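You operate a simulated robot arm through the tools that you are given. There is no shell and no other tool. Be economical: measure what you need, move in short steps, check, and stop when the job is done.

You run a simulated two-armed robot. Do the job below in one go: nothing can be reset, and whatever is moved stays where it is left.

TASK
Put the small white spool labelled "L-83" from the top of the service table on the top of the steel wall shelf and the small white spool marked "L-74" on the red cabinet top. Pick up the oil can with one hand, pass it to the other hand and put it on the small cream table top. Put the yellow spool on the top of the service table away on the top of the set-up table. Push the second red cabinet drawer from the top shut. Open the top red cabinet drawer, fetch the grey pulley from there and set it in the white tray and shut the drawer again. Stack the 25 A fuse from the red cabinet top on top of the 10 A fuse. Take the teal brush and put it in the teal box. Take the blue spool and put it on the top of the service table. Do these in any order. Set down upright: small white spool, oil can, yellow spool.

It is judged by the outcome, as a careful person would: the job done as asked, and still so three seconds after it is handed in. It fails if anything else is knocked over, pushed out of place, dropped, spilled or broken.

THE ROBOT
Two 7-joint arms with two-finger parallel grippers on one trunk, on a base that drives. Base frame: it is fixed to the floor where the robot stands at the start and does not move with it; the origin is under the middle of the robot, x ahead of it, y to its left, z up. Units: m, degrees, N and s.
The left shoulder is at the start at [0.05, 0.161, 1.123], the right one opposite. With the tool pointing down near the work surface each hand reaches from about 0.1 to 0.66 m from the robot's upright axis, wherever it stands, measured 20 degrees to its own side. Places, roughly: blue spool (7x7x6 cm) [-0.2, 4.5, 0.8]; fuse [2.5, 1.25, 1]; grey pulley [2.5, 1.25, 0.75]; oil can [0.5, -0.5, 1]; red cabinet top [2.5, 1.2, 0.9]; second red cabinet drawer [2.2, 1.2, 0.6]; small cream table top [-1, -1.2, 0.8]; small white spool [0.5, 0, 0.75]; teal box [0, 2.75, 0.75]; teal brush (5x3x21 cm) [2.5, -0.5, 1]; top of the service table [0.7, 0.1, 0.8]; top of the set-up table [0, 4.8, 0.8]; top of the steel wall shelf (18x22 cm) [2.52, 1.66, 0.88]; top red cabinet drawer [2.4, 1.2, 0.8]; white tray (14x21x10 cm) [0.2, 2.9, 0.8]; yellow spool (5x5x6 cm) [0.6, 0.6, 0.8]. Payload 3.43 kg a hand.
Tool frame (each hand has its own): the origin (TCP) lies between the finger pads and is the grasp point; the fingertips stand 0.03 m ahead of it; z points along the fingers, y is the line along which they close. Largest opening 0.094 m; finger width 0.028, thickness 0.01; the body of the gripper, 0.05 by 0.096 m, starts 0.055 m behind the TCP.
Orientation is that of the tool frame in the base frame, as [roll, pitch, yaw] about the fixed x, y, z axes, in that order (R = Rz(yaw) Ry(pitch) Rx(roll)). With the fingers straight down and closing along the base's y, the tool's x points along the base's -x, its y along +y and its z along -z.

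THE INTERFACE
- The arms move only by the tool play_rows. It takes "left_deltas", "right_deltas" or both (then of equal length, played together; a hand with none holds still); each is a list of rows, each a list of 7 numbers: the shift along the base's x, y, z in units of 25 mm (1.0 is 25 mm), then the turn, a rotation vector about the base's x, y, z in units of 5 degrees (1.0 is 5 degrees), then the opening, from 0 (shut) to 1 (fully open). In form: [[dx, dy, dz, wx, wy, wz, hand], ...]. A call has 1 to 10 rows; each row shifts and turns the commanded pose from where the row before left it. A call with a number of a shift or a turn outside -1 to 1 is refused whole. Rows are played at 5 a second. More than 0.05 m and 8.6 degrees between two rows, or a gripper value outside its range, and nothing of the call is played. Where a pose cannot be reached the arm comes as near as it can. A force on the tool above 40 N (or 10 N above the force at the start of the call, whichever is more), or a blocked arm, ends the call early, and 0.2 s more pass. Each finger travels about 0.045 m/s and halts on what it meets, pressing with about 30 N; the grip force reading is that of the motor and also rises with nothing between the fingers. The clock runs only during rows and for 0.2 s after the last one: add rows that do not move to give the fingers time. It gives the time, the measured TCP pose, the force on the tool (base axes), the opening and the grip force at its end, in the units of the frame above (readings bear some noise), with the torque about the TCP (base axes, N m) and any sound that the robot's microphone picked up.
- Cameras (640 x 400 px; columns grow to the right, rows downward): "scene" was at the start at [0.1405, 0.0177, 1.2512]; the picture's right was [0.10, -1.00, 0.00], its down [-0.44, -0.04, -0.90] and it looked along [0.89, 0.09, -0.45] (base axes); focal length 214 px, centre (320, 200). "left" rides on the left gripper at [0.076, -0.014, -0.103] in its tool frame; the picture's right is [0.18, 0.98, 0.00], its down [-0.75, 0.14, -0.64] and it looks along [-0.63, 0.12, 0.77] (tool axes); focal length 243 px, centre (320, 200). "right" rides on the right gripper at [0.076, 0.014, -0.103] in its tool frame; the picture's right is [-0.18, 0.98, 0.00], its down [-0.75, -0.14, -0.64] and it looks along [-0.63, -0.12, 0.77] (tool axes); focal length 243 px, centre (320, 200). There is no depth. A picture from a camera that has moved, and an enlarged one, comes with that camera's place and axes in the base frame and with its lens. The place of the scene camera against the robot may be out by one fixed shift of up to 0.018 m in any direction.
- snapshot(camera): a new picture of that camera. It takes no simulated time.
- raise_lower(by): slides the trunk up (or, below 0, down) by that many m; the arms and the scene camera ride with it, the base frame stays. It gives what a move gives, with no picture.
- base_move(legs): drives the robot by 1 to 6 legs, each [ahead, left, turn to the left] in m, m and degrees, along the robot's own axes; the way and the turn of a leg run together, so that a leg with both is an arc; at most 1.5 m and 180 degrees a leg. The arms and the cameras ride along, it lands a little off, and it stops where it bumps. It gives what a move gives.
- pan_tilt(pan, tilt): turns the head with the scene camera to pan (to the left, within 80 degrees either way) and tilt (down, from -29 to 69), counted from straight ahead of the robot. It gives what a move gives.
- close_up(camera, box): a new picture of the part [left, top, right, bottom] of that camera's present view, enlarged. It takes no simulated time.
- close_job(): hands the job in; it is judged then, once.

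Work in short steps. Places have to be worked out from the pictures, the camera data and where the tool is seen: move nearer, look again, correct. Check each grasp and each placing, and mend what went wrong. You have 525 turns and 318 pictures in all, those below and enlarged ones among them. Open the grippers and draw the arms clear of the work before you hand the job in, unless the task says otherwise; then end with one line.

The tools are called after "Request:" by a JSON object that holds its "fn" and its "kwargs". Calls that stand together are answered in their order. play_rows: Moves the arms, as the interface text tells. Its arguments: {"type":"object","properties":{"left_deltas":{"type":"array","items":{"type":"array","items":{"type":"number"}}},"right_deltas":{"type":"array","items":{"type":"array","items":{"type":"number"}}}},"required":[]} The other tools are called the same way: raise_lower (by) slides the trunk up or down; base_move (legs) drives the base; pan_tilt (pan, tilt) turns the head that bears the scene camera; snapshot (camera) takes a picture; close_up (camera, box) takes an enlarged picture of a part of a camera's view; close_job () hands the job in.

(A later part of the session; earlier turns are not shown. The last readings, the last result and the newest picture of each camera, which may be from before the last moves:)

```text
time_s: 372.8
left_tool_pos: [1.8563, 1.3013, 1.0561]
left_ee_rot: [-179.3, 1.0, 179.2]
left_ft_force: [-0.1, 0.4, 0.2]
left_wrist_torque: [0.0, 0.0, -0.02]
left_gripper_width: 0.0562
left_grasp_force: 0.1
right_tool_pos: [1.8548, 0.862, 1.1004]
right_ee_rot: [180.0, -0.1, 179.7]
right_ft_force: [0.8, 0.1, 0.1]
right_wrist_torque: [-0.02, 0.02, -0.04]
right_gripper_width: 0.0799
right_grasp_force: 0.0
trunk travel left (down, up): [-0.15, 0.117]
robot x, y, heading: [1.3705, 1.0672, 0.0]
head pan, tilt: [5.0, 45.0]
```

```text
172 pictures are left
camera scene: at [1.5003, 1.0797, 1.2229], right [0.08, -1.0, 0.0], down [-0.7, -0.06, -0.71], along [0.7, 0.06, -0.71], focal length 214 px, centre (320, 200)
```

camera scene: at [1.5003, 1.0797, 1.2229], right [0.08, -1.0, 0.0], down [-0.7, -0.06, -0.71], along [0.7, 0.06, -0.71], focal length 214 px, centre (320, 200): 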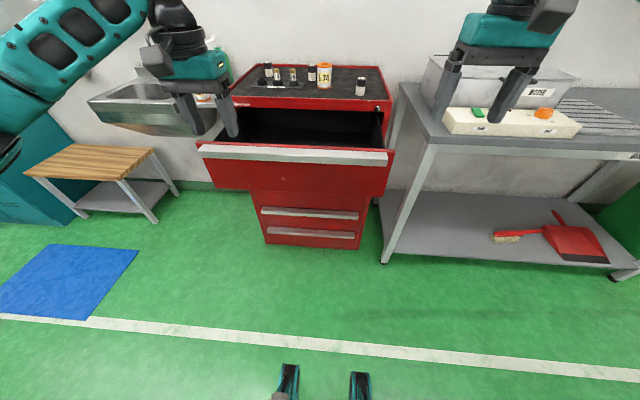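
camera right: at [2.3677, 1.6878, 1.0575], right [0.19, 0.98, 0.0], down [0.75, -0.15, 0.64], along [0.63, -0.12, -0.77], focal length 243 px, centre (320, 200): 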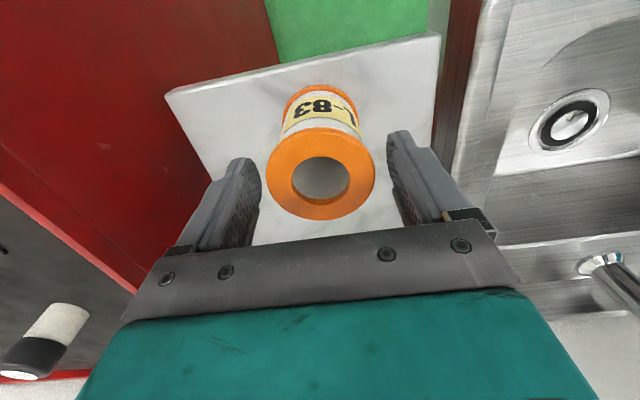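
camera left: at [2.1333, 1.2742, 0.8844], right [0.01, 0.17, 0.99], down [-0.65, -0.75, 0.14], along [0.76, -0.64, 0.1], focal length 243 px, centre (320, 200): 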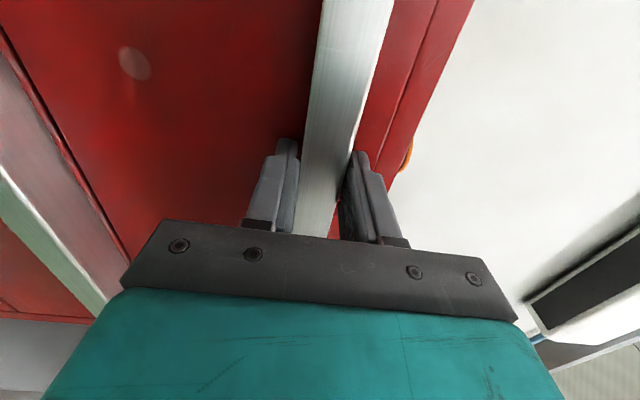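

Left arm is normal again. Drive forward 0.2 and look into the drawer.

Request:
{"fn": "base_move", "kwargs": {"legs": [[0.22, 0.12, 0]]}}

Request:
{"fn": "pan_tilt", "kwargs": {"pan": 0, "tilt": 55}}

Request:
{"fn": "snapshot", "kwargs": {"camera": "scene"}}

Request:
{"fn": "snapshot", "kwargs": {"camera": "right"}}

```text
time_s: 374.6
left_tool_pos: [2.0771, 1.4201, 1.0548]
left_ee_rot: [-179.4, 1.1, 179.3]
left_ft_force: [1.2, 0.0, 0.2]
left_wrist_torque: [0.01, -0.01, -0.01]
left_gripper_width: 0.0561
left_grasp_force: 0.1
right_tool_pos: [2.0767, 0.9827, 1.1021]
right_ee_rot: [179.9, -0.1, 179.8]
right_ft_force: [0.3, -0.6, 0.2]
right_wrist_torque: [-0.07, 0.06, -0.01]
right_gripper_width: 0.0799
right_grasp_force: 0.1
trunk travel left (down, up): [-0.15, 0.117]
robot x, y, heading: [1.5916, 1.1807, -0.1]
head pan, tilt: [5.0, 45.0]
```

```text
time_s: 375.3
left_tool_pos: [2.078, 1.4201, 1.0559]
left_ee_rot: [-179.4, 1.2, 179.2]
left_ft_force: [0.7, -0.6, 0.5]
left_wrist_torque: [0.01, 0.01, -0.03]
left_gripper_width: 0.0565
left_grasp_force: 0.0
right_tool_pos: [2.0771, 0.982, 1.1031]
right_ee_rot: [179.9, -0.1, 179.8]
right_ft_force: [0.4, 0.6, 1.2]
right_wrist_torque: [0.02, -0.03, 0.0]
right_gripper_width: 0.08
right_grasp_force: 0.0
trunk travel left (down, up): [-0.15, 0.117]
robot x, y, heading: [1.5945, 1.1791, 0.0]
head pan, tilt: [0.0, 55.0]
```

```text
171 pictures are left
camera scene: at [1.7131, 1.1915, 1.2096], right [0.0, -1.0, 0.0], down [-0.82, 0.0, -0.57], along [0.57, 0.0, -0.82], focal length 214 px, centre (320, 200)
```

scene: 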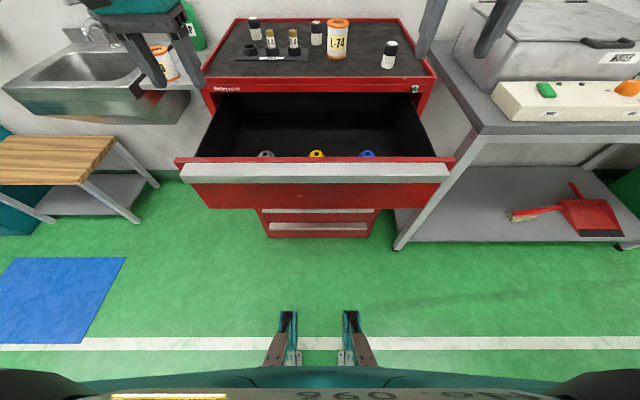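

```text
170 pictures are left
camera right: at [1.9997, 0.9968, 1.205], right [0.19, 0.98, 0.0], down [0.75, -0.15, 0.64], along [0.63, -0.12, -0.77], focal length 243 px, centre (320, 200)
```

right: 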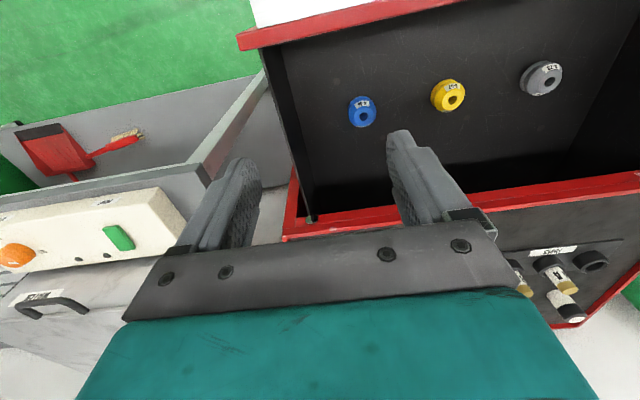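

Three pulleys are at the front of the drawer; the grey one at ≈[2.19,1.36]. Move the left hand above it.

Request:
{"fn": "play_rows", "kwargs": {"left_deltas": [[0.6, -0.4, -0.6, 0, 0, 0, 0.6], [0.6, -0.4, -0.6, 0, 0, 0, 0.6], [0.6, -0.4, -0.6, 0, 0, 0, 0.6], [0.6, -0.4, -0.6, 0, 0, 0, 0.6], [0.6, -0.4, -0.6, 0, 0, 0, 0.6], [0.6, -0.3, -0.6, 0, 0, 0, 0.6]]}}

Request:
{"fn": "snapshot", "kwargs": {"camera": "left"}}

Request:
{"fn": "snapshot", "kwargs": {"camera": "scene"}}

```text
time_s: 376.7
left_tool_pos: [2.1673, 1.362, 0.9645]
left_ee_rot: [-179.4, 1.1, 179.2]
left_ft_force: [0.2, -0.2, 0.0]
left_wrist_torque: [-0.01, 0.0, 0.0]
left_gripper_width: 0.0562
left_grasp_force: 0.0
right_tool_pos: [2.0772, 0.9818, 1.1017]
right_ee_rot: [-180.0, -0.2, 179.7]
right_ft_force: [0.5, 0.1, 0.3]
right_wrist_torque: [0.02, -0.02, 0.02]
right_gripper_width: 0.0803
right_grasp_force: 0.0
trunk travel left (down, up): [-0.15, 0.117]
robot x, y, heading: [1.5949, 1.184, -0.2]
head pan, tilt: [0.0, 55.0]
```

```text
169 pictures are left
camera left: at [2.0895, 1.3491, 1.0659], right [-0.17, 0.99, -0.01], down [0.74, 0.14, 0.65], along [0.65, 0.1, -0.76], focal length 243 px, centre (320, 200)
```

left: 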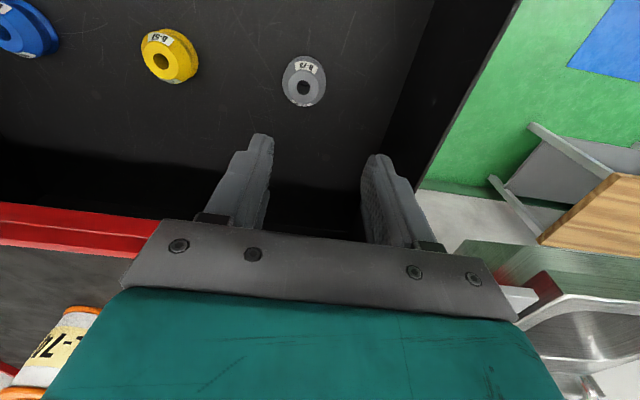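

```text
168 pictures are left
camera scene: at [1.7133, 1.1913, 1.2095], right [0.0, -1.0, 0.0], down [-0.82, 0.0, -0.57], along [0.57, 0.0, -0.82], focal length 214 px, centre (320, 200)
```

scene: 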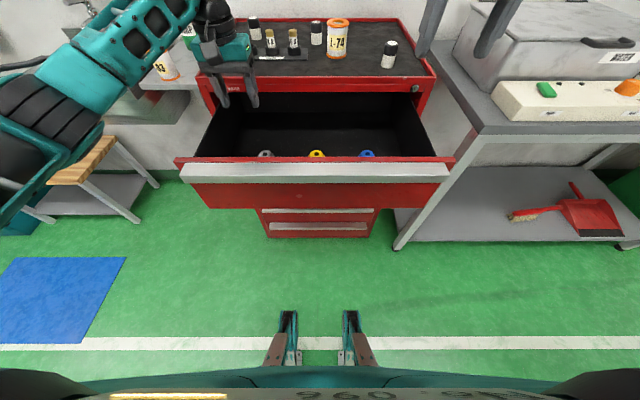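

Grey pulley at ≈[2.183,1.339], ~5.4 cm wide. Open fully, go down to z≈0.82 over it and check.

Request:
{"fn": "play_rows", "kwargs": {"left_deltas": [[0.3, -0.3, -0.9, 0, 0, 0, 1], [0.3, -0.3, -0.9, 0, 0, 0, 1], [0, -0.3, -1, 0, 0, 0, 1], [0, 0, -1, 0, 0, 0, 1], [0, 0, -1, 0, 0, 0, 1], [0, 0, -1, 0, 0, 0, 1]]}}

Request:
{"fn": "snapshot", "kwargs": {"camera": "left"}}

```text
time_s: 378.1
left_tool_pos: [2.1861, 1.339, 0.8218]
left_ee_rot: [-179.5, 1.1, 179.3]
left_ft_force: [-0.2, -0.2, 0.7]
left_wrist_torque: [0.03, 0.03, 0.02]
left_gripper_width: 0.0943
left_grasp_force: 0.1
right_tool_pos: [2.0758, 0.9829, 1.1016]
right_ee_rot: [180.0, -0.2, 179.8]
right_ft_force: [-0.4, -0.2, -0.2]
right_wrist_torque: [-0.01, -0.03, 0.02]
right_gripper_width: 0.08
right_grasp_force: 0.0
trunk travel left (down, up): [-0.15, 0.117]
robot x, y, heading: [1.5898, 1.1871, 0.0]
head pan, tilt: [0.0, 55.0]
```

```text
167 pictures are left
camera left: at [2.1076, 1.3251, 0.9222], right [-0.17, 0.99, -0.01], down [0.74, 0.14, 0.66], along [0.65, 0.1, -0.76], focal length 243 px, centre (320, 200)
```

left: 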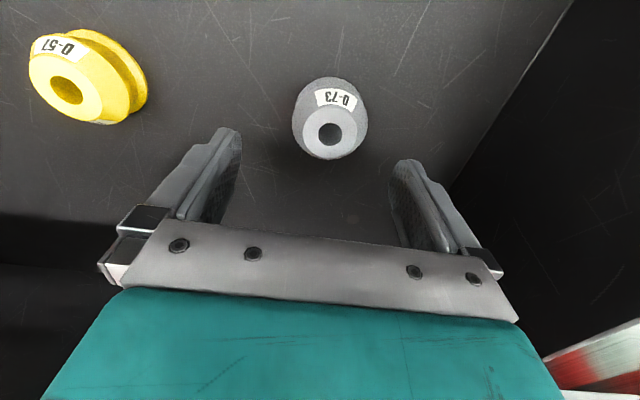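

Centred; pulley top z≈0.755. Descend 7 cm and close.

Request:
{"fn": "play_rows", "kwargs": {"left_deltas": [[0, 0.15, -0.8, 0, 0, 0, 1], [0, 0, -0.8, 0, 0, 0, 1], [0, 0, -0.6, 0, 0, 0, 1], [0, 0, -0.5, 0, 0, 0, 1], [0, 0, 0, 0, 0, 0, 0.2], [0, 0, 0, 0, 0, 0, 0.2], [0, 0, 0, 0, 0, 0, 0.2], [0, 0, 0, 0, 0, 0, 0.2], [0, 0, 0, 0, 0, 0, 0.2]]}}

Request:
{"fn": "snapshot", "kwargs": {"camera": "left"}}

```text
time_s: 379.0
left_tool_pos: [2.1903, 1.3419, 0.7784]
left_ee_rot: [-179.5, 2.7, 179.1]
left_ft_force: [3.2, 0.6, 15.7]
left_wrist_torque: [0.78, 0.12, 0.03]
left_gripper_width: 0.094
left_grasp_force: 0.0
right_tool_pos: [2.0771, 0.9819, 1.1014]
right_ee_rot: [179.9, -0.2, 179.8]
right_ft_force: [0.6, 0.9, -0.2]
right_wrist_torque: [0.0, 0.04, -0.01]
right_gripper_width: 0.0799
right_grasp_force: 0.0
trunk travel left (down, up): [-0.15, 0.117]
robot x, y, heading: [1.5924, 1.1816, -0.2]
head pan, tilt: [0.0, 55.0]
stopped in row 4 (left hand): the force on the tool passed its limit at 50 N (the readings are from after the stop); the commanded pose is now the measured one
```

```text
166 pictures are left
camera left: at [2.1099, 1.3292, 0.8776], right [-0.17, 0.99, -0.02], down [0.72, 0.14, 0.68], along [0.67, 0.1, -0.74], focal length 243 px, centre (320, 200)
```

left: 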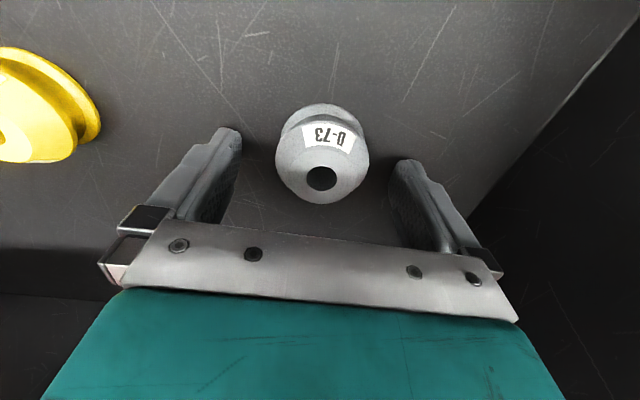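

Fingertips touched the drawer floor (z≈0.748). Raise 5 mm and close.

Request:
{"fn": "play_rows", "kwargs": {"left_deltas": [[0, 0, 0.2, 0, 0.3, 0, 1], [0, 0, 0, 0, 0, 0, 0.2], [0, 0, 0, 0, 0, 0, 0.2], [0, 0, 0, 0, 0, 0, 0.2], [0, 0, 0, 0, 0, 0, 0.2], [0, 0, 0, 0, 0, 0, 0.2]]}}

Request:
{"fn": "play_rows", "kwargs": {"left_deltas": [[0, 0, 0.5, 0, 0, 0, 0.2], [0, 0, 1, 0, 0, 0, 0.2], [0, 0, 1, 0, 0, 0, 0.2], [0, 0, 1, 0, 0, 0, 0.2], [0, 0, 1, 0, 0, 0, 0.2], [0, 0, 1, 0, 0, 0, 0.2], [0, 0, 1, 0, 0, 0, 0.2], [0, 0, 1, 0, 0, 0, 0.2]]}}

Request:
{"fn": "snapshot", "kwargs": {"camera": "left"}}

Request:
{"fn": "snapshot", "kwargs": {"camera": "scene"}}

```text
time_s: 380.4
left_tool_pos: [2.1878, 1.3429, 0.7784]
left_ee_rot: [-179.4, 0.7, 179.1]
left_ft_force: [0.0, -0.1, -0.4]
left_wrist_torque: [0.03, -0.01, 0.01]
left_gripper_width: 0.0488
left_grasp_force: 30.3
right_tool_pos: [2.0766, 0.9821, 1.1023]
right_ee_rot: [179.8, -0.1, 179.8]
right_ft_force: [-0.9, -0.5, -1.2]
right_wrist_torque: [0.01, 0.02, 0.01]
right_gripper_width: 0.0801
right_grasp_force: 0.1
trunk travel left (down, up): [-0.15, 0.117]
robot x, y, heading: [1.593, 1.1814, -0.3]
head pan, tilt: [0.0, 55.0]
```

```text
time_s: 382.2
left_tool_pos: [2.1855, 1.3427, 0.9656]
left_ee_rot: [-179.5, 0.6, 179.2]
left_ft_force: [0.5, -0.4, -0.9]
left_wrist_torque: [0.01, -0.02, -0.01]
left_gripper_width: 0.0489
left_grasp_force: 29.5
right_tool_pos: [2.0772, 0.9823, 1.1017]
right_ee_rot: [179.9, 0.0, 179.8]
right_ft_force: [0.5, 0.3, 0.2]
right_wrist_torque: [-0.02, 0.02, 0.0]
right_gripper_width: 0.0799
right_grasp_force: 0.0
trunk travel left (down, up): [-0.15, 0.117]
robot x, y, heading: [1.5909, 1.1807, 0.0]
head pan, tilt: [0.0, 55.0]
```

```text
165 pictures are left
camera left: at [2.1095, 1.3278, 1.0678], right [-0.17, 0.99, -0.01], down [0.75, 0.14, 0.65], along [0.64, 0.1, -0.76], focal length 243 px, centre (320, 200)
```

left: 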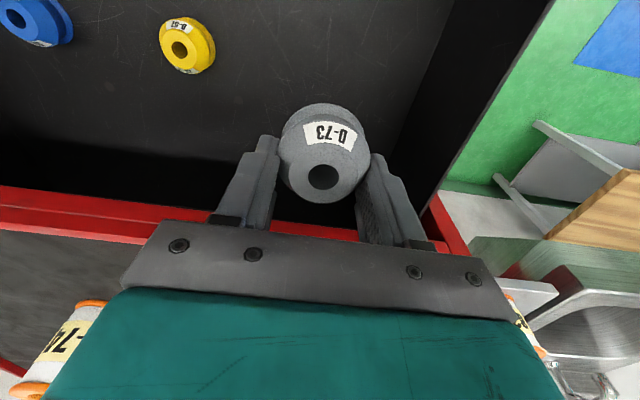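

```text
164 pictures are left
camera scene: at [1.713, 1.1915, 1.2095], right [0.0, -1.0, 0.0], down [-0.82, 0.0, -0.57], along [0.57, 0.0, -0.82], focal length 214 px, centre (320, 200)
```

scene: 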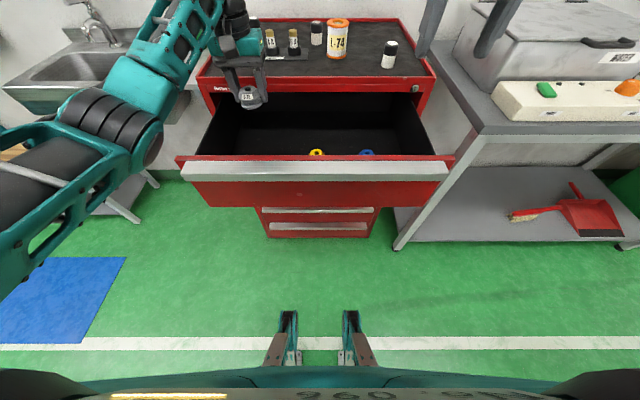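

Pulley "D-73" held. Retract the left hand up, back the base off a bit and put the closed right hand in front of the drawer handle.

Request:
{"fn": "play_rows", "kwargs": {"left_deltas": [[-0.5, 0, 1, 0, 0, 0, 0.2], [-0.5, 0, 1, 0, 0, 0, 0.2], [-0.5, 0, 1, 0, 0, 0, 0.2], [-0.5, 0.3, 1, 0, 0, 0, 0.2], [-0.5, 0.5, 1, 0, 0, 0, 0.2], [-0.5, 0.5, 0.5, 0, 0, 0, 0.2]], "right_deltas": [[0, 0, 0, 0, 0, 0, 0], [0, 0, 0, 0, 0, 0, 0], [0, 0, 0, 0, 0, 0, 0], [0, 0, 0, 0, 0, 0, 0], [0, 0, 0, 0, 0, 0, 0], [0, 0, 0, 0, 0, 0, 0]]}}

Request:
{"fn": "base_move", "kwargs": {"legs": [[-0.15, 0, 0]]}}

Request:
{"fn": "play_rows", "kwargs": {"right_deltas": [[-0.5, 0.7, 0, 0, 0, 0, 0], [-0.5, 0.7, 0, 0, 0, 0, 0], [-0.2, 0.7, 0, 0, 0, 0, 0], [0, 0.7, -1, 0, 0, 0, 0], [0, 0.7, -1, 0, 0, 0, 0], [0, 0.7, -1, 0, 0, 0, 0], [0, 0.7, -1, 0, 0, 0, 0], [0, 0, -1, 0, 0, 0, 0], [0, 0, -1, 0, 0, 0, 0], [0, 0, -1, 0, 0, 0, 0]]}}

Request:
{"fn": "snapshot", "kwargs": {"camera": "scene"}}

Request:
{"fn": "snapshot", "kwargs": {"camera": "right"}}

```text
time_s: 383.6
left_tool_pos: [2.1115, 1.3759, 1.1066]
left_ee_rot: [-179.5, 0.7, 179.2]
left_ft_force: [-0.3, 1.0, -1.2]
left_wrist_torque: [0.05, -0.01, -0.01]
left_gripper_width: 0.0487
left_grasp_force: 29.1
right_tool_pos: [2.0761, 0.9818, 1.1005]
right_ee_rot: [179.9, -0.1, 179.8]
right_ft_force: [-0.6, -0.2, -0.7]
right_wrist_torque: [-0.01, -0.01, -0.01]
right_gripper_width: 0.0
right_grasp_force: 30.0
trunk travel left (down, up): [-0.15, 0.117]
robot x, y, heading: [1.5893, 1.1838, -0.1]
head pan, tilt: [0.0, 55.0]
```

```text
time_s: 384.9
left_tool_pos: [1.9639, 1.3749, 1.1068]
left_ee_rot: [-179.5, 0.7, 179.1]
left_ft_force: [-0.9, 0.6, -0.3]
left_wrist_torque: [-0.03, -0.03, 0.03]
left_gripper_width: 0.049
left_grasp_force: 30.2
right_tool_pos: [1.9292, 0.9819, 1.1025]
right_ee_rot: [180.0, -0.1, 179.6]
right_ft_force: [-0.6, 1.0, 0.8]
right_wrist_torque: [0.01, -0.04, 0.01]
right_gripper_width: 0.0
right_grasp_force: 29.9
trunk travel left (down, up): [-0.15, 0.117]
robot x, y, heading: [1.444, 1.1814, 0.0]
head pan, tilt: [0.0, 55.0]
```

```text
time_s: 387.1
left_tool_pos: [1.9636, 1.3752, 1.1048]
left_ee_rot: [-179.5, 0.7, 179.2]
left_ft_force: [0.2, -0.2, -0.2]
left_wrist_torque: [0.0, 0.01, 0.01]
left_gripper_width: 0.0487
left_grasp_force: 30.2
right_tool_pos: [1.8985, 1.1071, 0.9254]
right_ee_rot: [179.8, -0.1, 179.7]
right_ft_force: [0.5, 0.0, -0.7]
right_wrist_torque: [-0.02, 0.0, 0.0]
right_gripper_width: 0.0002
right_grasp_force: 30.1
trunk travel left (down, up): [-0.15, 0.117]
robot x, y, heading: [1.4429, 1.1852, -0.2]
head pan, tilt: [0.0, 55.0]
```

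```text
163 pictures are left
camera scene: at [1.5655, 1.1918, 1.2095], right [0.0, -1.0, 0.0], down [-0.82, 0.0, -0.57], along [0.57, 0.0, -0.82], focal length 214 px, centre (320, 200)
```

scene: 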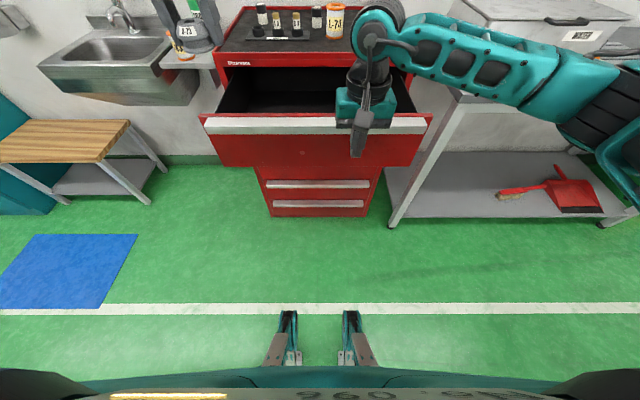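

```text
162 pictures are left
camera right: at [1.822, 1.1214, 1.0283], right [0.19, 0.98, 0.0], down [0.75, -0.15, 0.64], along [0.63, -0.12, -0.77], focal length 243 px, centre (320, 200)
```

right: 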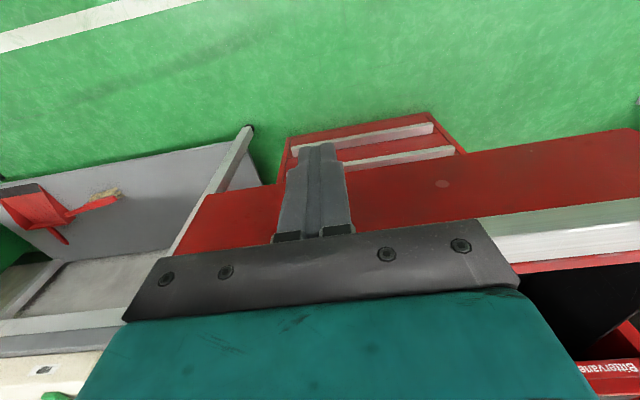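

Lower to handle height and push by driving forward 0.29.

Request:
{"fn": "play_rows", "kwargs": {"right_deltas": [[0, 0.3, -0.6, 0, 0, 0, 0], [0, 0.3, -0.6, 0, 0, 0, 0]]}}

Request:
{"fn": "base_move", "kwargs": {"legs": [[0.15, 0, 0], [0.13, 0, 0]]}}

Request:
{"fn": "snapshot", "kwargs": {"camera": "scene"}}

```text
time_s: 387.8
left_tool_pos: [1.9643, 1.3756, 1.1074]
left_ee_rot: [-179.5, 0.7, 179.1]
left_ft_force: [-0.2, 0.2, -1.1]
left_wrist_torque: [0.0, -0.01, 0.01]
left_gripper_width: 0.0491
left_grasp_force: 29.5
right_tool_pos: [1.9005, 1.1207, 0.8971]
right_ee_rot: [179.9, -0.2, 179.6]
right_ft_force: [-0.5, 0.8, -0.5]
right_wrist_torque: [-0.01, 0.01, 0.02]
right_gripper_width: 0.0
right_grasp_force: 29.7
trunk travel left (down, up): [-0.15, 0.117]
robot x, y, heading: [1.4458, 1.1842, 0.0]
head pan, tilt: [0.0, 55.0]
```

```text
time_s: 390.0
left_tool_pos: [2.2427, 1.3759, 1.1059]
left_ee_rot: [-179.4, 0.8, 179.3]
left_ft_force: [0.5, 0.7, -0.8]
left_wrist_torque: [-0.04, 0.02, -0.01]
left_gripper_width: 0.0487
left_grasp_force: 29.8
right_tool_pos: [2.1798, 1.1214, 0.8968]
right_ee_rot: [179.9, -0.2, 179.9]
right_ft_force: [0.0, 0.8, 0.5]
right_wrist_torque: [-0.02, 0.03, 0.0]
right_gripper_width: 0.0
right_grasp_force: 29.7
trunk travel left (down, up): [-0.15, 0.117]
robot x, y, heading: [1.7254, 1.1851, -0.1]
head pan, tilt: [0.0, 55.0]
```

```text
161 pictures are left
camera scene: at [1.8447, 1.1919, 1.2094], right [0.0, -1.0, 0.0], down [-0.82, 0.0, -0.57], along [0.57, 0.0, -0.82], focal length 214 px, centre (320, 200)
```

scene: 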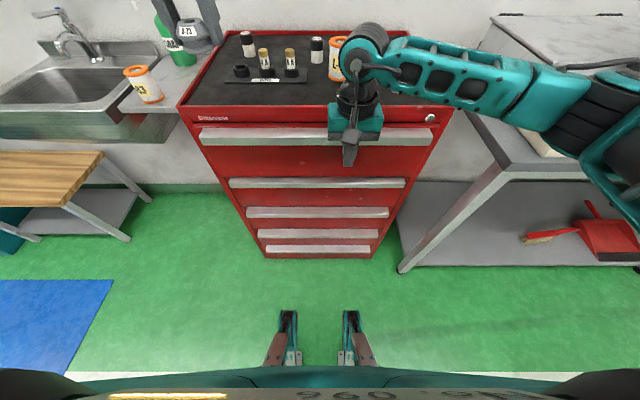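

Nearly closed; finish with small arm pushes until it resists.

Request:
{"fn": "play_rows", "kwargs": {"right_deltas": [[0.5, 0, 0, 0, 0, 0, 0], [0.5, 0, 0, 0, 0, 0, 0], [0.4, 0, 0, 0, 0, 0, 0], [0.3, 0, 0, 0, 0, 0, 0], [0.3, 0, 0, 0, 0, 0, 0], [0.3, 0, 0, 0, 0, 0, 0], [0.3, 0, 0, 0, 0, 0, 0]]}}

Request:
{"fn": "close_up", "kwargs": {"camera": "scene", "box": [170, 80, 470, 280]}}

```text
time_s: 391.3
left_tool_pos: [2.2407, 1.3757, 1.106]
left_ee_rot: [-179.5, 0.8, 179.2]
left_ft_force: [0.3, -0.3, -0.1]
left_wrist_torque: [-0.02, 0.0, -0.02]
left_gripper_width: 0.0489
left_grasp_force: 30.0
right_tool_pos: [2.2219, 1.12, 0.897]
right_ee_rot: [-179.8, -1.5, -179.7]
right_ft_force: [-16.5, -2.9, 5.1]
right_wrist_torque: [-0.12, -0.25, -0.18]
right_gripper_width: 0.0002
right_grasp_force: 30.0
trunk travel left (down, up): [-0.15, 0.117]
robot x, y, heading: [1.7234, 1.1836, -0.2]
head pan, tilt: [0.0, 55.0]
stopped in row 6 (right hand): the force on the tool passed its limit at 47 N (the readings are from after the stop); the commanded pose is now the measured one
```

```text
2.00 times, centred on (320, 180) of scene
camera zoom: at [1.8415, 1.1914, 1.2099], right [0.0, -1.0, 0.0], down [-0.82, 0.0, -0.57], along [0.57, 0.0, -0.82], focal length 429 px, centre (320, 240)
```

zoom: 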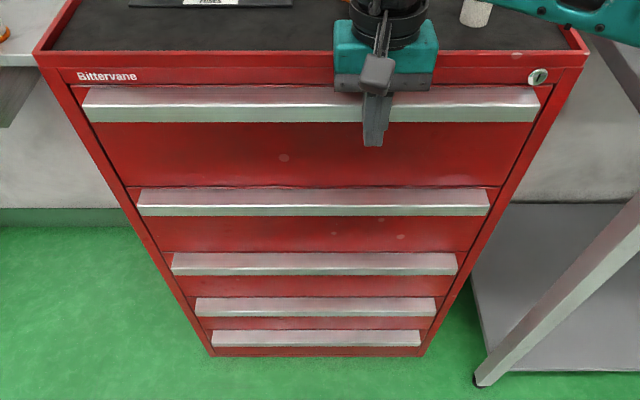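

Both drawers are shut. Back the right hand off and up, open it, and look over the cabinet top at the fuses.

Request:
{"fn": "play_rows", "kwargs": {"right_deltas": [[-0.8, 0, 0, 0, 0, 0, 0], [-0.8, 0, 0, 0, 0, 0, 0], [0, -0.3, 1, 0, 0, 0, 0.6], [0, -0.3, 1, 0, 0, 0, 0.6], [0, -0.3, 1, 0, 0, 0, 0.6], [0, -0.3, 1, 0, 0, 0, 0.6], [0, -0.3, 1, 0, 0, 0, 0.6], [0, -0.3, 1, 0, 0, 0, 0.6], [0, -0.3, 1, 0, 0, 0, 0.6], [0, -0.3, 1, 0, 0, 0, 0.6]]}}

Request:
{"fn": "play_rows", "kwargs": {"left_deltas": [[-0.5, 0.5, 0, 0, 0, 0, 0.2], [-0.5, 0.5, 0, 0, 0, 0, 0.2], [-0.5, 0.5, 0, 0, 0, 0, 0.2]], "right_deltas": [[0.5, -0.3, 0.3, 0, 0, 0, 0.6], [0.5, -0.3, 0.3, 0, 0, 0, 0.6], [0.5, 0, 0, 0, 0, 0, 0.6]]}}

Request:
{"fn": "pan_tilt", "kwargs": {"pan": -5, "tilt": 35}}

Request:
{"fn": "snapshot", "kwargs": {"camera": "right"}}

Request:
{"fn": "close_up", "kwargs": {"camera": "scene", "box": [160, 120, 480, 320]}}

```text
time_s: 393.5
left_tool_pos: [2.2411, 1.3758, 1.1061]
left_ee_rot: [-179.5, 0.8, 179.2]
left_ft_force: [0.3, 0.4, -0.4]
left_wrist_torque: [0.02, 0.0, 0.03]
left_gripper_width: 0.0489
left_grasp_force: 29.6
right_tool_pos: [2.1854, 1.0582, 1.0975]
right_ee_rot: [-179.9, -1.3, -179.8]
right_ft_force: [0.6, 0.0, -0.5]
right_wrist_torque: [-0.04, -0.01, 0.01]
right_gripper_width: 0.0563
right_grasp_force: 0.0
trunk travel left (down, up): [-0.15, 0.117]
robot x, y, heading: [1.7191, 1.1823, 0.0]
head pan, tilt: [0.0, 55.0]
```

```text
time_s: 394.3
left_tool_pos: [2.203, 1.413, 1.1069]
left_ee_rot: [-179.4, 0.7, 179.2]
left_ft_force: [-0.3, -0.4, -0.1]
left_wrist_torque: [-0.03, -0.02, 0.02]
left_gripper_width: 0.049
left_grasp_force: 30.2
right_tool_pos: [2.2213, 1.0452, 1.1114]
right_ee_rot: [-179.8, -1.2, -179.8]
right_ft_force: [0.5, 0.4, 0.5]
right_wrist_torque: [0.02, -0.01, 0.0]
right_gripper_width: 0.0564
right_grasp_force: 0.1
trunk travel left (down, up): [-0.15, 0.117]
robot x, y, heading: [1.723, 1.1843, -0.3]
head pan, tilt: [0.0, 55.0]
```

```text
time_s: 395.1
left_tool_pos: [2.203, 1.4104, 1.1069]
left_ee_rot: [-179.5, 0.9, 179.2]
left_ft_force: [-0.7, 0.3, -1.0]
left_wrist_torque: [0.01, -0.02, 0.02]
left_gripper_width: 0.0491
left_grasp_force: 29.6
right_tool_pos: [2.2216, 1.0463, 1.1107]
right_ee_rot: [-179.8, -1.3, -179.7]
right_ft_force: [0.3, 0.1, 0.4]
right_wrist_torque: [0.01, -0.01, 0.0]
right_gripper_width: 0.0564
right_grasp_force: 0.1
trunk travel left (down, up): [-0.15, 0.117]
robot x, y, heading: [1.7204, 1.1829, -0.1]
head pan, tilt: [-5.0, 35.0]
```

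```text
159 pictures are left
camera right: at [2.1467, 1.0606, 1.2153], right [0.18, 0.98, -0.01], down [0.77, -0.14, 0.63], along [0.61, -0.12, -0.78], focal length 243 px, centre (320, 200)
```

right: 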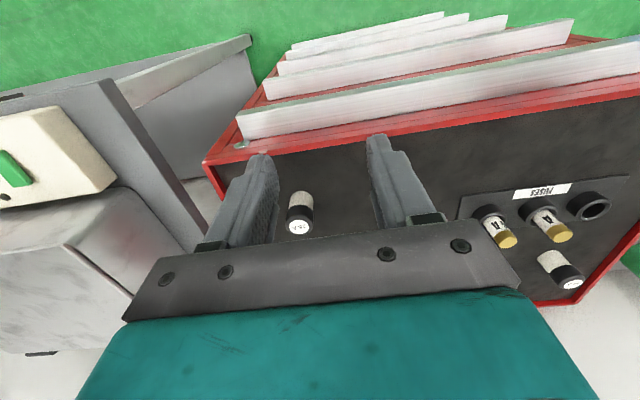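

```text
2.00 times, centred on (320, 220) of scene
camera zoom: at [1.8591, 1.1839, 1.2377], right [-0.09, -1.0, 0.0], down [-0.57, 0.05, -0.82], along [0.82, -0.07, -0.57], focal length 429 px, centre (320, 160)
```

zoom: 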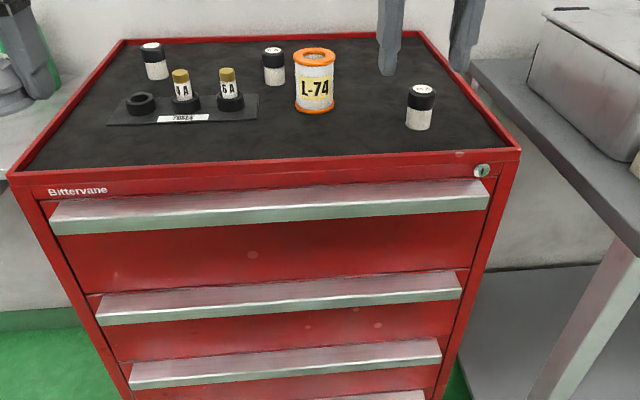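

25 A fuse at ≈[2.351,0.993]. Read the two other white fuses' labels.

Request:
{"fn": "close_up", "kwargs": {"camera": "scene", "box": [225, 135, 325, 195]}}

Request:
{"fn": "close_up", "kwargs": {"camera": "right", "box": [520, 230, 600, 300]}}

```text
6.40 times, centred on (275, 165) of scene
camera zoom: at [1.8591, 1.1839, 1.2377], right [-0.09, -1.0, 0.0], down [-0.57, 0.05, -0.82], along [0.82, -0.07, -0.57], focal length 1373 px, centre (608, 424)
```

zoom: 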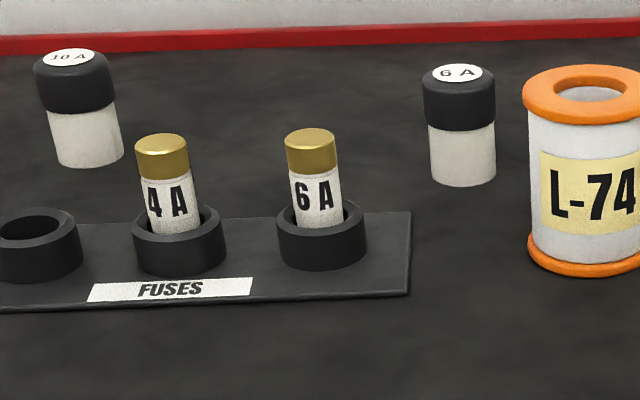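

```text
5.71 times, centred on (560, 265) of right
camera zoom: at [2.1467, 1.0606, 1.2153], right [0.18, 0.98, -0.01], down [0.77, -0.14, 0.63], along [0.61, -0.12, -0.78], focal length 1386 px, centre (-1051, -171)
```

zoom: 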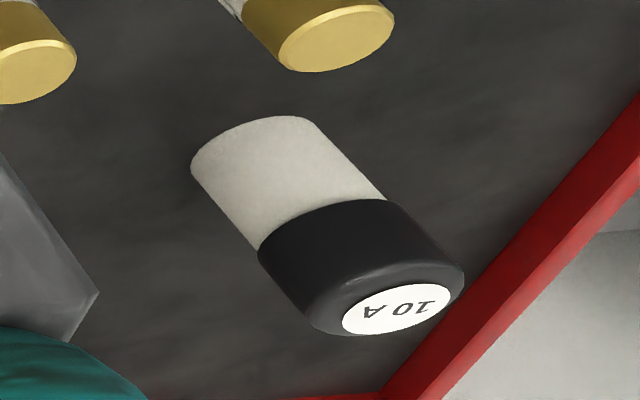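

The 10 A fuse is the back-left one at ≈[2.544,1.389]; the one beside L-74 is 6 A. Drive 8 cm closer and bring the right hand above the 25 A fuse.

Request:
{"fn": "base_move", "kwargs": {"legs": [[0.08, 0, 0]]}}

Request:
{"fn": "play_rows", "kwargs": {"right_deltas": [[0.4, -0.4, -0.4, 0, -0.26, 0, 0.7], [0.4, -0.4, -0.4, 0, 0, 0, 0.7], [0.4, -0.4, -0.4, 0, 0, 0, 0.7], [0.4, -0.4, -0.4, 0, 0, 0, 0.7], [0.3, -0.4, -0.4, 0, 0, 0, 0.7]]}}

Request:
{"fn": "snapshot", "kwargs": {"camera": "right"}}

```text
time_s: 396.2
left_tool_pos: [2.2838, 1.4111, 1.1073]
left_ee_rot: [-179.5, 0.8, 179.2]
left_ft_force: [0.2, -0.2, -0.7]
left_wrist_torque: [0.0, -0.04, -0.01]
left_gripper_width: 0.049
left_grasp_force: 30.1
right_tool_pos: [2.3011, 1.045, 1.1103]
right_ee_rot: [-179.9, -1.3, -179.9]
right_ft_force: [-0.4, 0.2, 0.6]
right_wrist_torque: [-0.03, 0.01, -0.02]
right_gripper_width: 0.0561
right_grasp_force: 0.0
trunk travel left (down, up): [-0.15, 0.117]
robot x, y, heading: [1.8027, 1.1851, -0.2]
head pan, tilt: [-5.0, 35.0]
```

```text
time_s: 397.4
left_tool_pos: [2.2831, 1.4119, 1.1078]
left_ee_rot: [-179.6, 0.8, 179.1]
left_ft_force: [-0.2, 0.1, -0.1]
left_wrist_torque: [0.0, -0.03, 0.0]
left_gripper_width: 0.0488
left_grasp_force: 29.5
right_tool_pos: [2.3501, 0.994, 1.0606]
right_ee_rot: [-179.8, 0.2, -179.9]
right_ft_force: [-0.4, 0.3, 0.1]
right_wrist_torque: [0.01, -0.02, -0.03]
right_gripper_width: 0.0657
right_grasp_force: 0.0
trunk travel left (down, up): [-0.15, 0.117]
robot x, y, heading: [1.8053, 1.18, -0.5]
head pan, tilt: [-5.0, 35.0]
```

```text
155 pictures are left
camera right: at [2.2722, 1.0086, 1.1623], right [0.18, 0.98, 0.0], down [0.75, -0.14, 0.64], along [0.63, -0.12, -0.77], focal length 243 px, centre (320, 200)
```

right: 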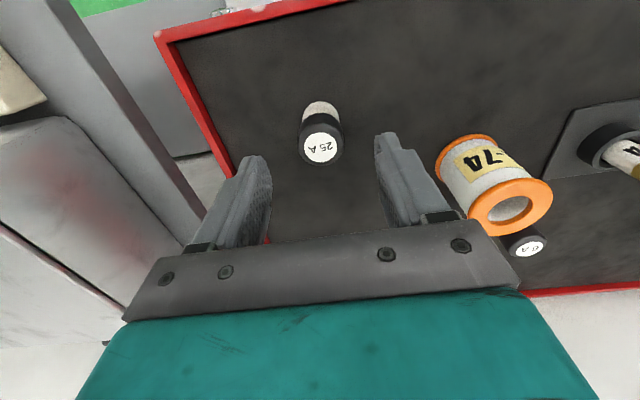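

Fuse is centred under the hand. Descend to z≈0.985 and grip.

Request:
{"fn": "play_rows", "kwargs": {"right_deltas": [[0.2, 0, -0.8, 0, 0, 0, 0.7], [0, 0, -0.8, 0, 0, 0, 0.7], [0, 0, -0.8, 0, 0, 0, 0.7], [0, 0, -0.6, 0, 0, 0, 0.7], [0, 0, 0, 0, 0, 0, 0.1], [0, 0, 0, 0, 0, 0, 0.1], [0, 0, 0, 0, 0, 0, 0.1], [0, 0, 0, 0, 0, 0, 0.1]]}}

Request:
{"fn": "play_rows", "kwargs": {"right_deltas": [[0, 0, 0.4, 0, 0, 0, 0.1], [0, 0, 0.8, 0, 0, 0, 0.1], [0, 0, 0.8, 0, 0, 0, 0.1], [0, 0, 0.8, 0, 0, 0, 0.1], [0, 0, 0.8, 0, 0, 0, 0.1], [0, 0, 0.8, 0, 0, 0, 0.1], [0, 0, 0.8, 0, 0, 0, 0.1]]}}

Request:
{"fn": "snapshot", "kwargs": {"camera": "right"}}

Request:
{"fn": "close_up", "kwargs": {"camera": "scene", "box": [280, 90, 480, 220]}}

```text
time_s: 399.2
left_tool_pos: [2.2839, 1.4117, 1.1075]
left_ee_rot: [-179.4, 0.8, 179.3]
left_ft_force: [-0.6, 0.0, -1.3]
left_wrist_torque: [0.0, -0.01, 0.0]
left_gripper_width: 0.0491
left_grasp_force: 29.9
right_tool_pos: [2.3522, 0.9946, 0.9871]
right_ee_rot: [-179.8, 0.0, -179.9]
right_ft_force: [-0.8, -0.1, 0.3]
right_wrist_torque: [-0.02, 0.02, 0.02]
right_gripper_width: 0.0399
right_grasp_force: 30.5
trunk travel left (down, up): [-0.15, 0.117]
robot x, y, heading: [1.8008, 1.1824, 0.0]
head pan, tilt: [-5.0, 35.0]
```

```text
time_s: 400.8
left_tool_pos: [2.2835, 1.4108, 1.107]
left_ee_rot: [-179.4, 0.8, 179.2]
left_ft_force: [0.2, 0.7, -1.3]
left_wrist_torque: [0.02, 0.01, -0.04]
left_gripper_width: 0.0488
left_grasp_force: 30.0
right_tool_pos: [2.3512, 0.9962, 1.1145]
right_ee_rot: [-179.8, 0.0, -179.9]
right_ft_force: [-0.2, -1.1, -0.5]
right_wrist_torque: [0.01, 0.0, 0.0]
right_gripper_width: 0.0396
right_grasp_force: 30.1
trunk travel left (down, up): [-0.15, 0.117]
robot x, y, heading: [1.8014, 1.1809, -0.1]
head pan, tilt: [-5.0, 35.0]
```

```text
154 pictures are left
camera right: at [2.273, 1.01, 1.2183], right [0.18, 0.98, 0.0], down [0.75, -0.14, 0.64], along [0.63, -0.12, -0.77], focal length 243 px, centre (320, 200)
```

right: 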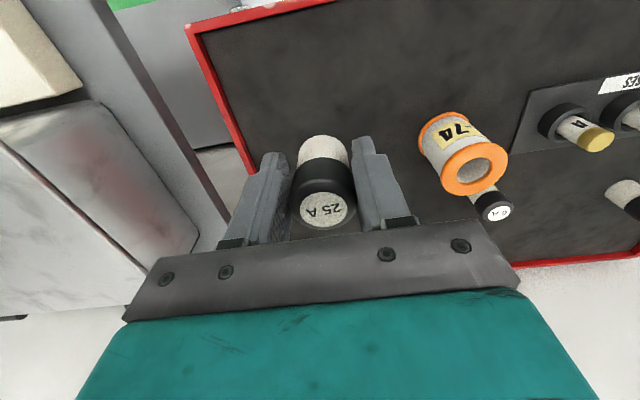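

```text
3.08 times, centred on (380, 155) of scene
camera zoom: at [1.9384, 1.1838, 1.2378], right [-0.09, -1.0, 0.0], down [-0.57, 0.05, -0.82], along [0.82, -0.07, -0.57], focal length 660 px, centre (135, 338)
```

zoom: 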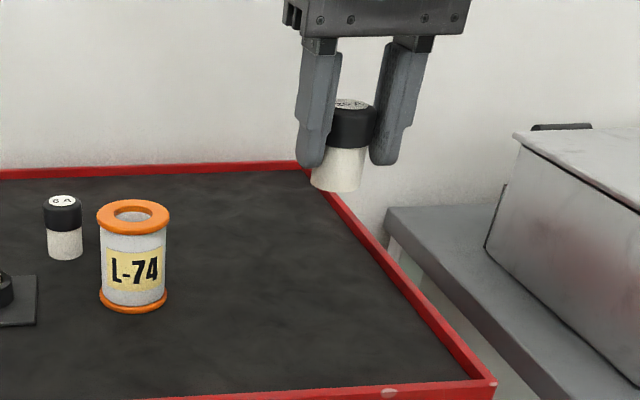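

25 A fuse held. Retract the left arm a little and shift the base left 0.32 and forward 0.12 to reach the 10 A fuse.

Request:
{"fn": "play_rows", "kwargs": {"left_deltas": [[-1, 0, 0.3, 0, 0, 0, 0.2], [-1, 0, 0.3, 0, 0, 0, 0.2], [-1, 0, 0.3, 0, 0, 0, 0.2], [-1, 0, 0, 0, 0, 0, 0.2]]}}

Request:
{"fn": "base_move", "kwargs": {"legs": [[0, 0.31, 0], [0.11, 0, 0]]}}

Request:
{"fn": "pan_tilt", "kwargs": {"pan": -10, "tilt": 35}}

Request:
{"fn": "snapshot", "kwargs": {"camera": "scene"}}

Request:
{"fn": "snapshot", "kwargs": {"camera": "right"}}

```text
time_s: 401.8
left_tool_pos: [2.1835, 1.4111, 1.1302]
left_ee_rot: [-179.5, 0.8, 179.2]
left_ft_force: [0.0, 1.2, -0.3]
left_wrist_torque: [-0.03, 0.02, 0.01]
left_gripper_width: 0.0487
left_grasp_force: 29.7
right_tool_pos: [2.3494, 0.9948, 1.1144]
right_ee_rot: [-179.8, 0.1, -179.9]
right_ft_force: [0.1, 0.3, -1.6]
right_wrist_torque: [-0.01, 0.0, 0.01]
right_gripper_width: 0.0398
right_grasp_force: 29.9
trunk travel left (down, up): [-0.15, 0.117]
robot x, y, heading: [1.802, 1.1818, -0.1]
head pan, tilt: [-5.0, 35.0]
```

```text
time_s: 405.8
left_tool_pos: [2.3001, 1.7114, 1.1307]
left_ee_rot: [-179.5, 0.7, 178.5]
left_ft_force: [-0.9, 0.9, -0.5]
left_wrist_torque: [-0.02, 0.0, -0.01]
left_gripper_width: 0.0489
left_grasp_force: 30.1
right_tool_pos: [2.4626, 1.2923, 1.1144]
right_ee_rot: [-179.8, 0.0, 179.4]
right_ft_force: [0.1, -0.3, -1.5]
right_wrist_torque: [-0.05, 0.01, -0.01]
right_gripper_width: 0.0393
right_grasp_force: 30.2
trunk travel left (down, up): [-0.15, 0.117]
robot x, y, heading: [1.9109, 1.4827, -0.8]
head pan, tilt: [-5.0, 35.0]
```

```text
time_s: 406.5
left_tool_pos: [2.2993, 1.7101, 1.1312]
left_ee_rot: [-179.5, 0.7, 178.6]
left_ft_force: [-0.2, -0.1, -1.1]
left_wrist_torque: [0.0, 0.0, 0.02]
left_gripper_width: 0.049
left_grasp_force: 29.7
right_tool_pos: [2.4622, 1.292, 1.1145]
right_ee_rot: [-179.7, 0.1, 179.4]
right_ft_force: [-0.3, 0.4, -1.5]
right_wrist_torque: [0.05, 0.02, -0.05]
right_gripper_width: 0.0396
right_grasp_force: 29.7
trunk travel left (down, up): [-0.15, 0.117]
robot x, y, heading: [1.9175, 1.4856, -1.1]
head pan, tilt: [-10.0, 35.0]
```

```text
152 pictures are left
camera scene: at [2.0507, 1.4785, 1.2378], right [-0.19, -0.98, 0.0], down [-0.56, 0.11, -0.82], along [0.8, -0.15, -0.57], focal length 214 px, centre (320, 200)
```

scene: 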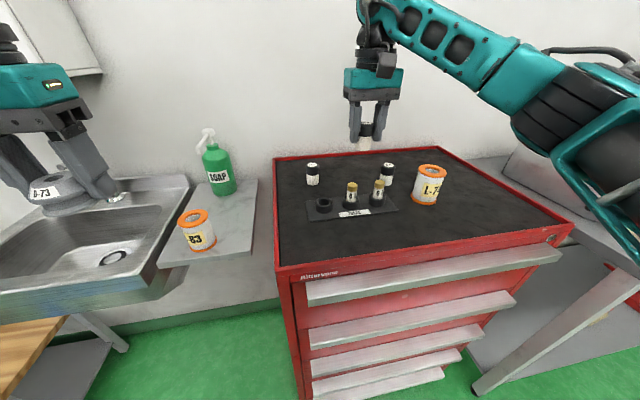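

```text
151 pictures are left
camera right: at [2.3844, 1.3083, 1.2179], right [0.19, 0.98, 0.0], down [0.75, -0.15, 0.64], along [0.63, -0.13, -0.77], focal length 243 px, centre (320, 200)
```

right: 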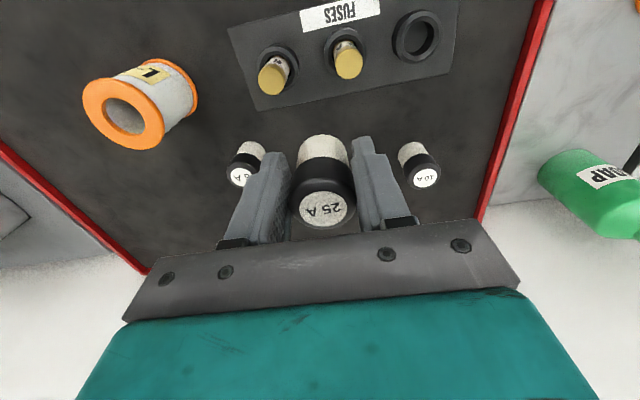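

10 A cap triangulates to ≈[2.555,1.389], top z≈0.997. Move nearly there, staying 6 cm to the side, and re-measure.

Request:
{"fn": "play_rows", "kwargs": {"right_deltas": [[0.8, 0.5, 0, 0, 0, 0, 0.1], [0.8, 0.5, 0, 0, 0, 0, 0.1], [0.8, 0.4, 0, 0, 0, 0, 0.1], [0.8, 0, 0, 0, 0, 0, 0.1], [0.5, 0, 0, 0, 0, 0, 0.1], [0, 0, 0, 0, 0, 0, 0.1]]}}

Request:
{"fn": "snapshot", "kwargs": {"camera": "right"}}

Request:
{"fn": "close_up", "kwargs": {"camera": "scene", "box": [270, 80, 430, 200]}}

```text
time_s: 407.9
left_tool_pos: [2.2998, 1.7113, 1.1316]
left_ee_rot: [-179.6, 0.8, 178.5]
left_ft_force: [-0.1, -0.5, -0.7]
left_wrist_torque: [-0.01, -0.02, -0.01]
left_gripper_width: 0.049
left_grasp_force: 30.5
right_tool_pos: [2.5292, 1.328, 1.1118]
right_ee_rot: [-179.7, 0.0, 179.5]
right_ft_force: [0.0, -0.1, -0.2]
right_wrist_torque: [0.0, 0.05, 0.04]
right_gripper_width: 0.0395
right_grasp_force: 29.6
right hand out of reach, approached as far as the arm can: row 4, 5
trunk travel left (down, up): [-0.15, 0.117]
robot x, y, heading: [1.9161, 1.4863, -0.6]
head pan, tilt: [-10.0, 35.0]
```

```text
150 pictures are left
camera right: at [2.4524, 1.3427, 1.2144], right [0.19, 0.98, 0.0], down [0.75, -0.14, 0.64], along [0.63, -0.13, -0.77], focal length 243 px, centre (320, 200)
```

right: 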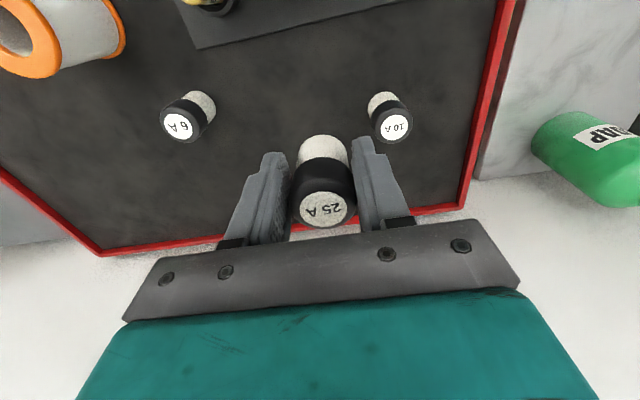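

```text
3.33 times, centred on (350, 140) of scene
camera zoom: at [2.0506, 1.4786, 1.2378], right [-0.19, -0.98, 0.0], down [-0.56, 0.11, -0.82], along [0.8, -0.15, -0.57], focal length 715 px, centre (220, 400)
```

zoom: 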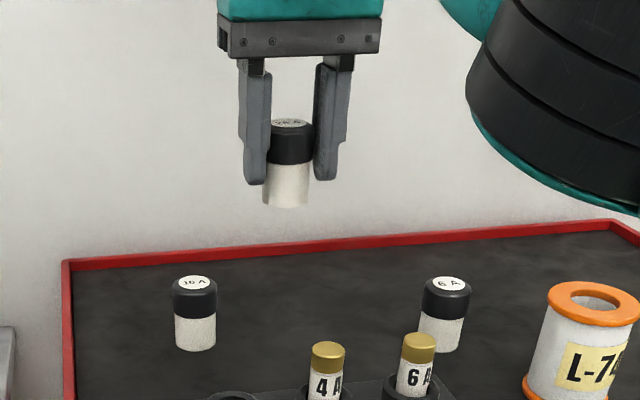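

Consistent: 10 A at [2.555,1.390]. The arm is near its reach limit, so I raise the trunk 0.1 (better reach) and drive 4 cm closer.

Request:
{"fn": "raise_lower", "kwargs": {"by": 0.1}}

Request:
{"fn": "base_move", "kwargs": {"legs": [[0.04, 0, 0.6]]}}

Request:
{"fn": "snapshot", "kwargs": {"camera": "right"}}

```text
time_s: 409.2
left_tool_pos: [2.2999, 1.709, 1.2301]
left_ee_rot: [-179.5, 0.7, 178.5]
left_ft_force: [0.3, -0.2, -0.8]
left_wrist_torque: [0.02, 0.0, 0.01]
left_gripper_width: 0.0492
left_grasp_force: 30.1
right_tool_pos: [2.5301, 1.3279, 1.2125]
right_ee_rot: [-179.8, 0.2, 179.4]
right_ft_force: [-0.6, 1.0, 0.3]
right_wrist_torque: [0.0, 0.05, 0.03]
right_gripper_width: 0.0395
right_grasp_force: 30.2
trunk travel left (down, up): [-0.25, 0.017]
robot x, y, heading: [1.9159, 1.4869, -0.8]
head pan, tilt: [-10.0, 35.0]
```

```text
time_s: 410.1
left_tool_pos: [2.2997, 1.7116, 1.2305]
left_ee_rot: [-179.4, 0.8, 178.8]
left_ft_force: [1.2, 1.6, -1.1]
left_wrist_torque: [0.02, 0.01, 0.0]
left_gripper_width: 0.0491
left_grasp_force: 30.3
right_tool_pos: [2.5304, 1.33, 1.2106]
right_ee_rot: [-179.7, 0.2, 179.7]
right_ft_force: [0.3, 0.2, -0.9]
right_wrist_torque: [-0.01, 0.0, 0.03]
right_gripper_width: 0.0396
right_grasp_force: 30.3
trunk travel left (down, up): [-0.25, 0.017]
robot x, y, heading: [1.9191, 1.4865, -0.3]
head pan, tilt: [-10.0, 35.0]
stopped in leg 1: the robot was blocked; the commanded pose is now the measured one
```

```text
148 pictures are left
camera right: at [2.4545, 1.3448, 1.3141], right [0.19, 0.98, 0.0], down [0.75, -0.14, 0.64], along [0.63, -0.12, -0.77], focal length 243 px, centre (320, 200)
```

right: 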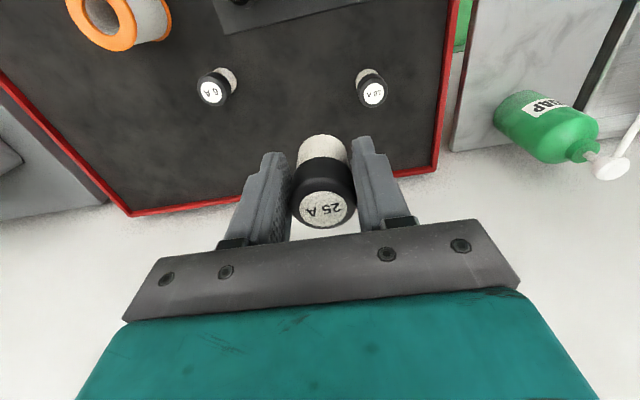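

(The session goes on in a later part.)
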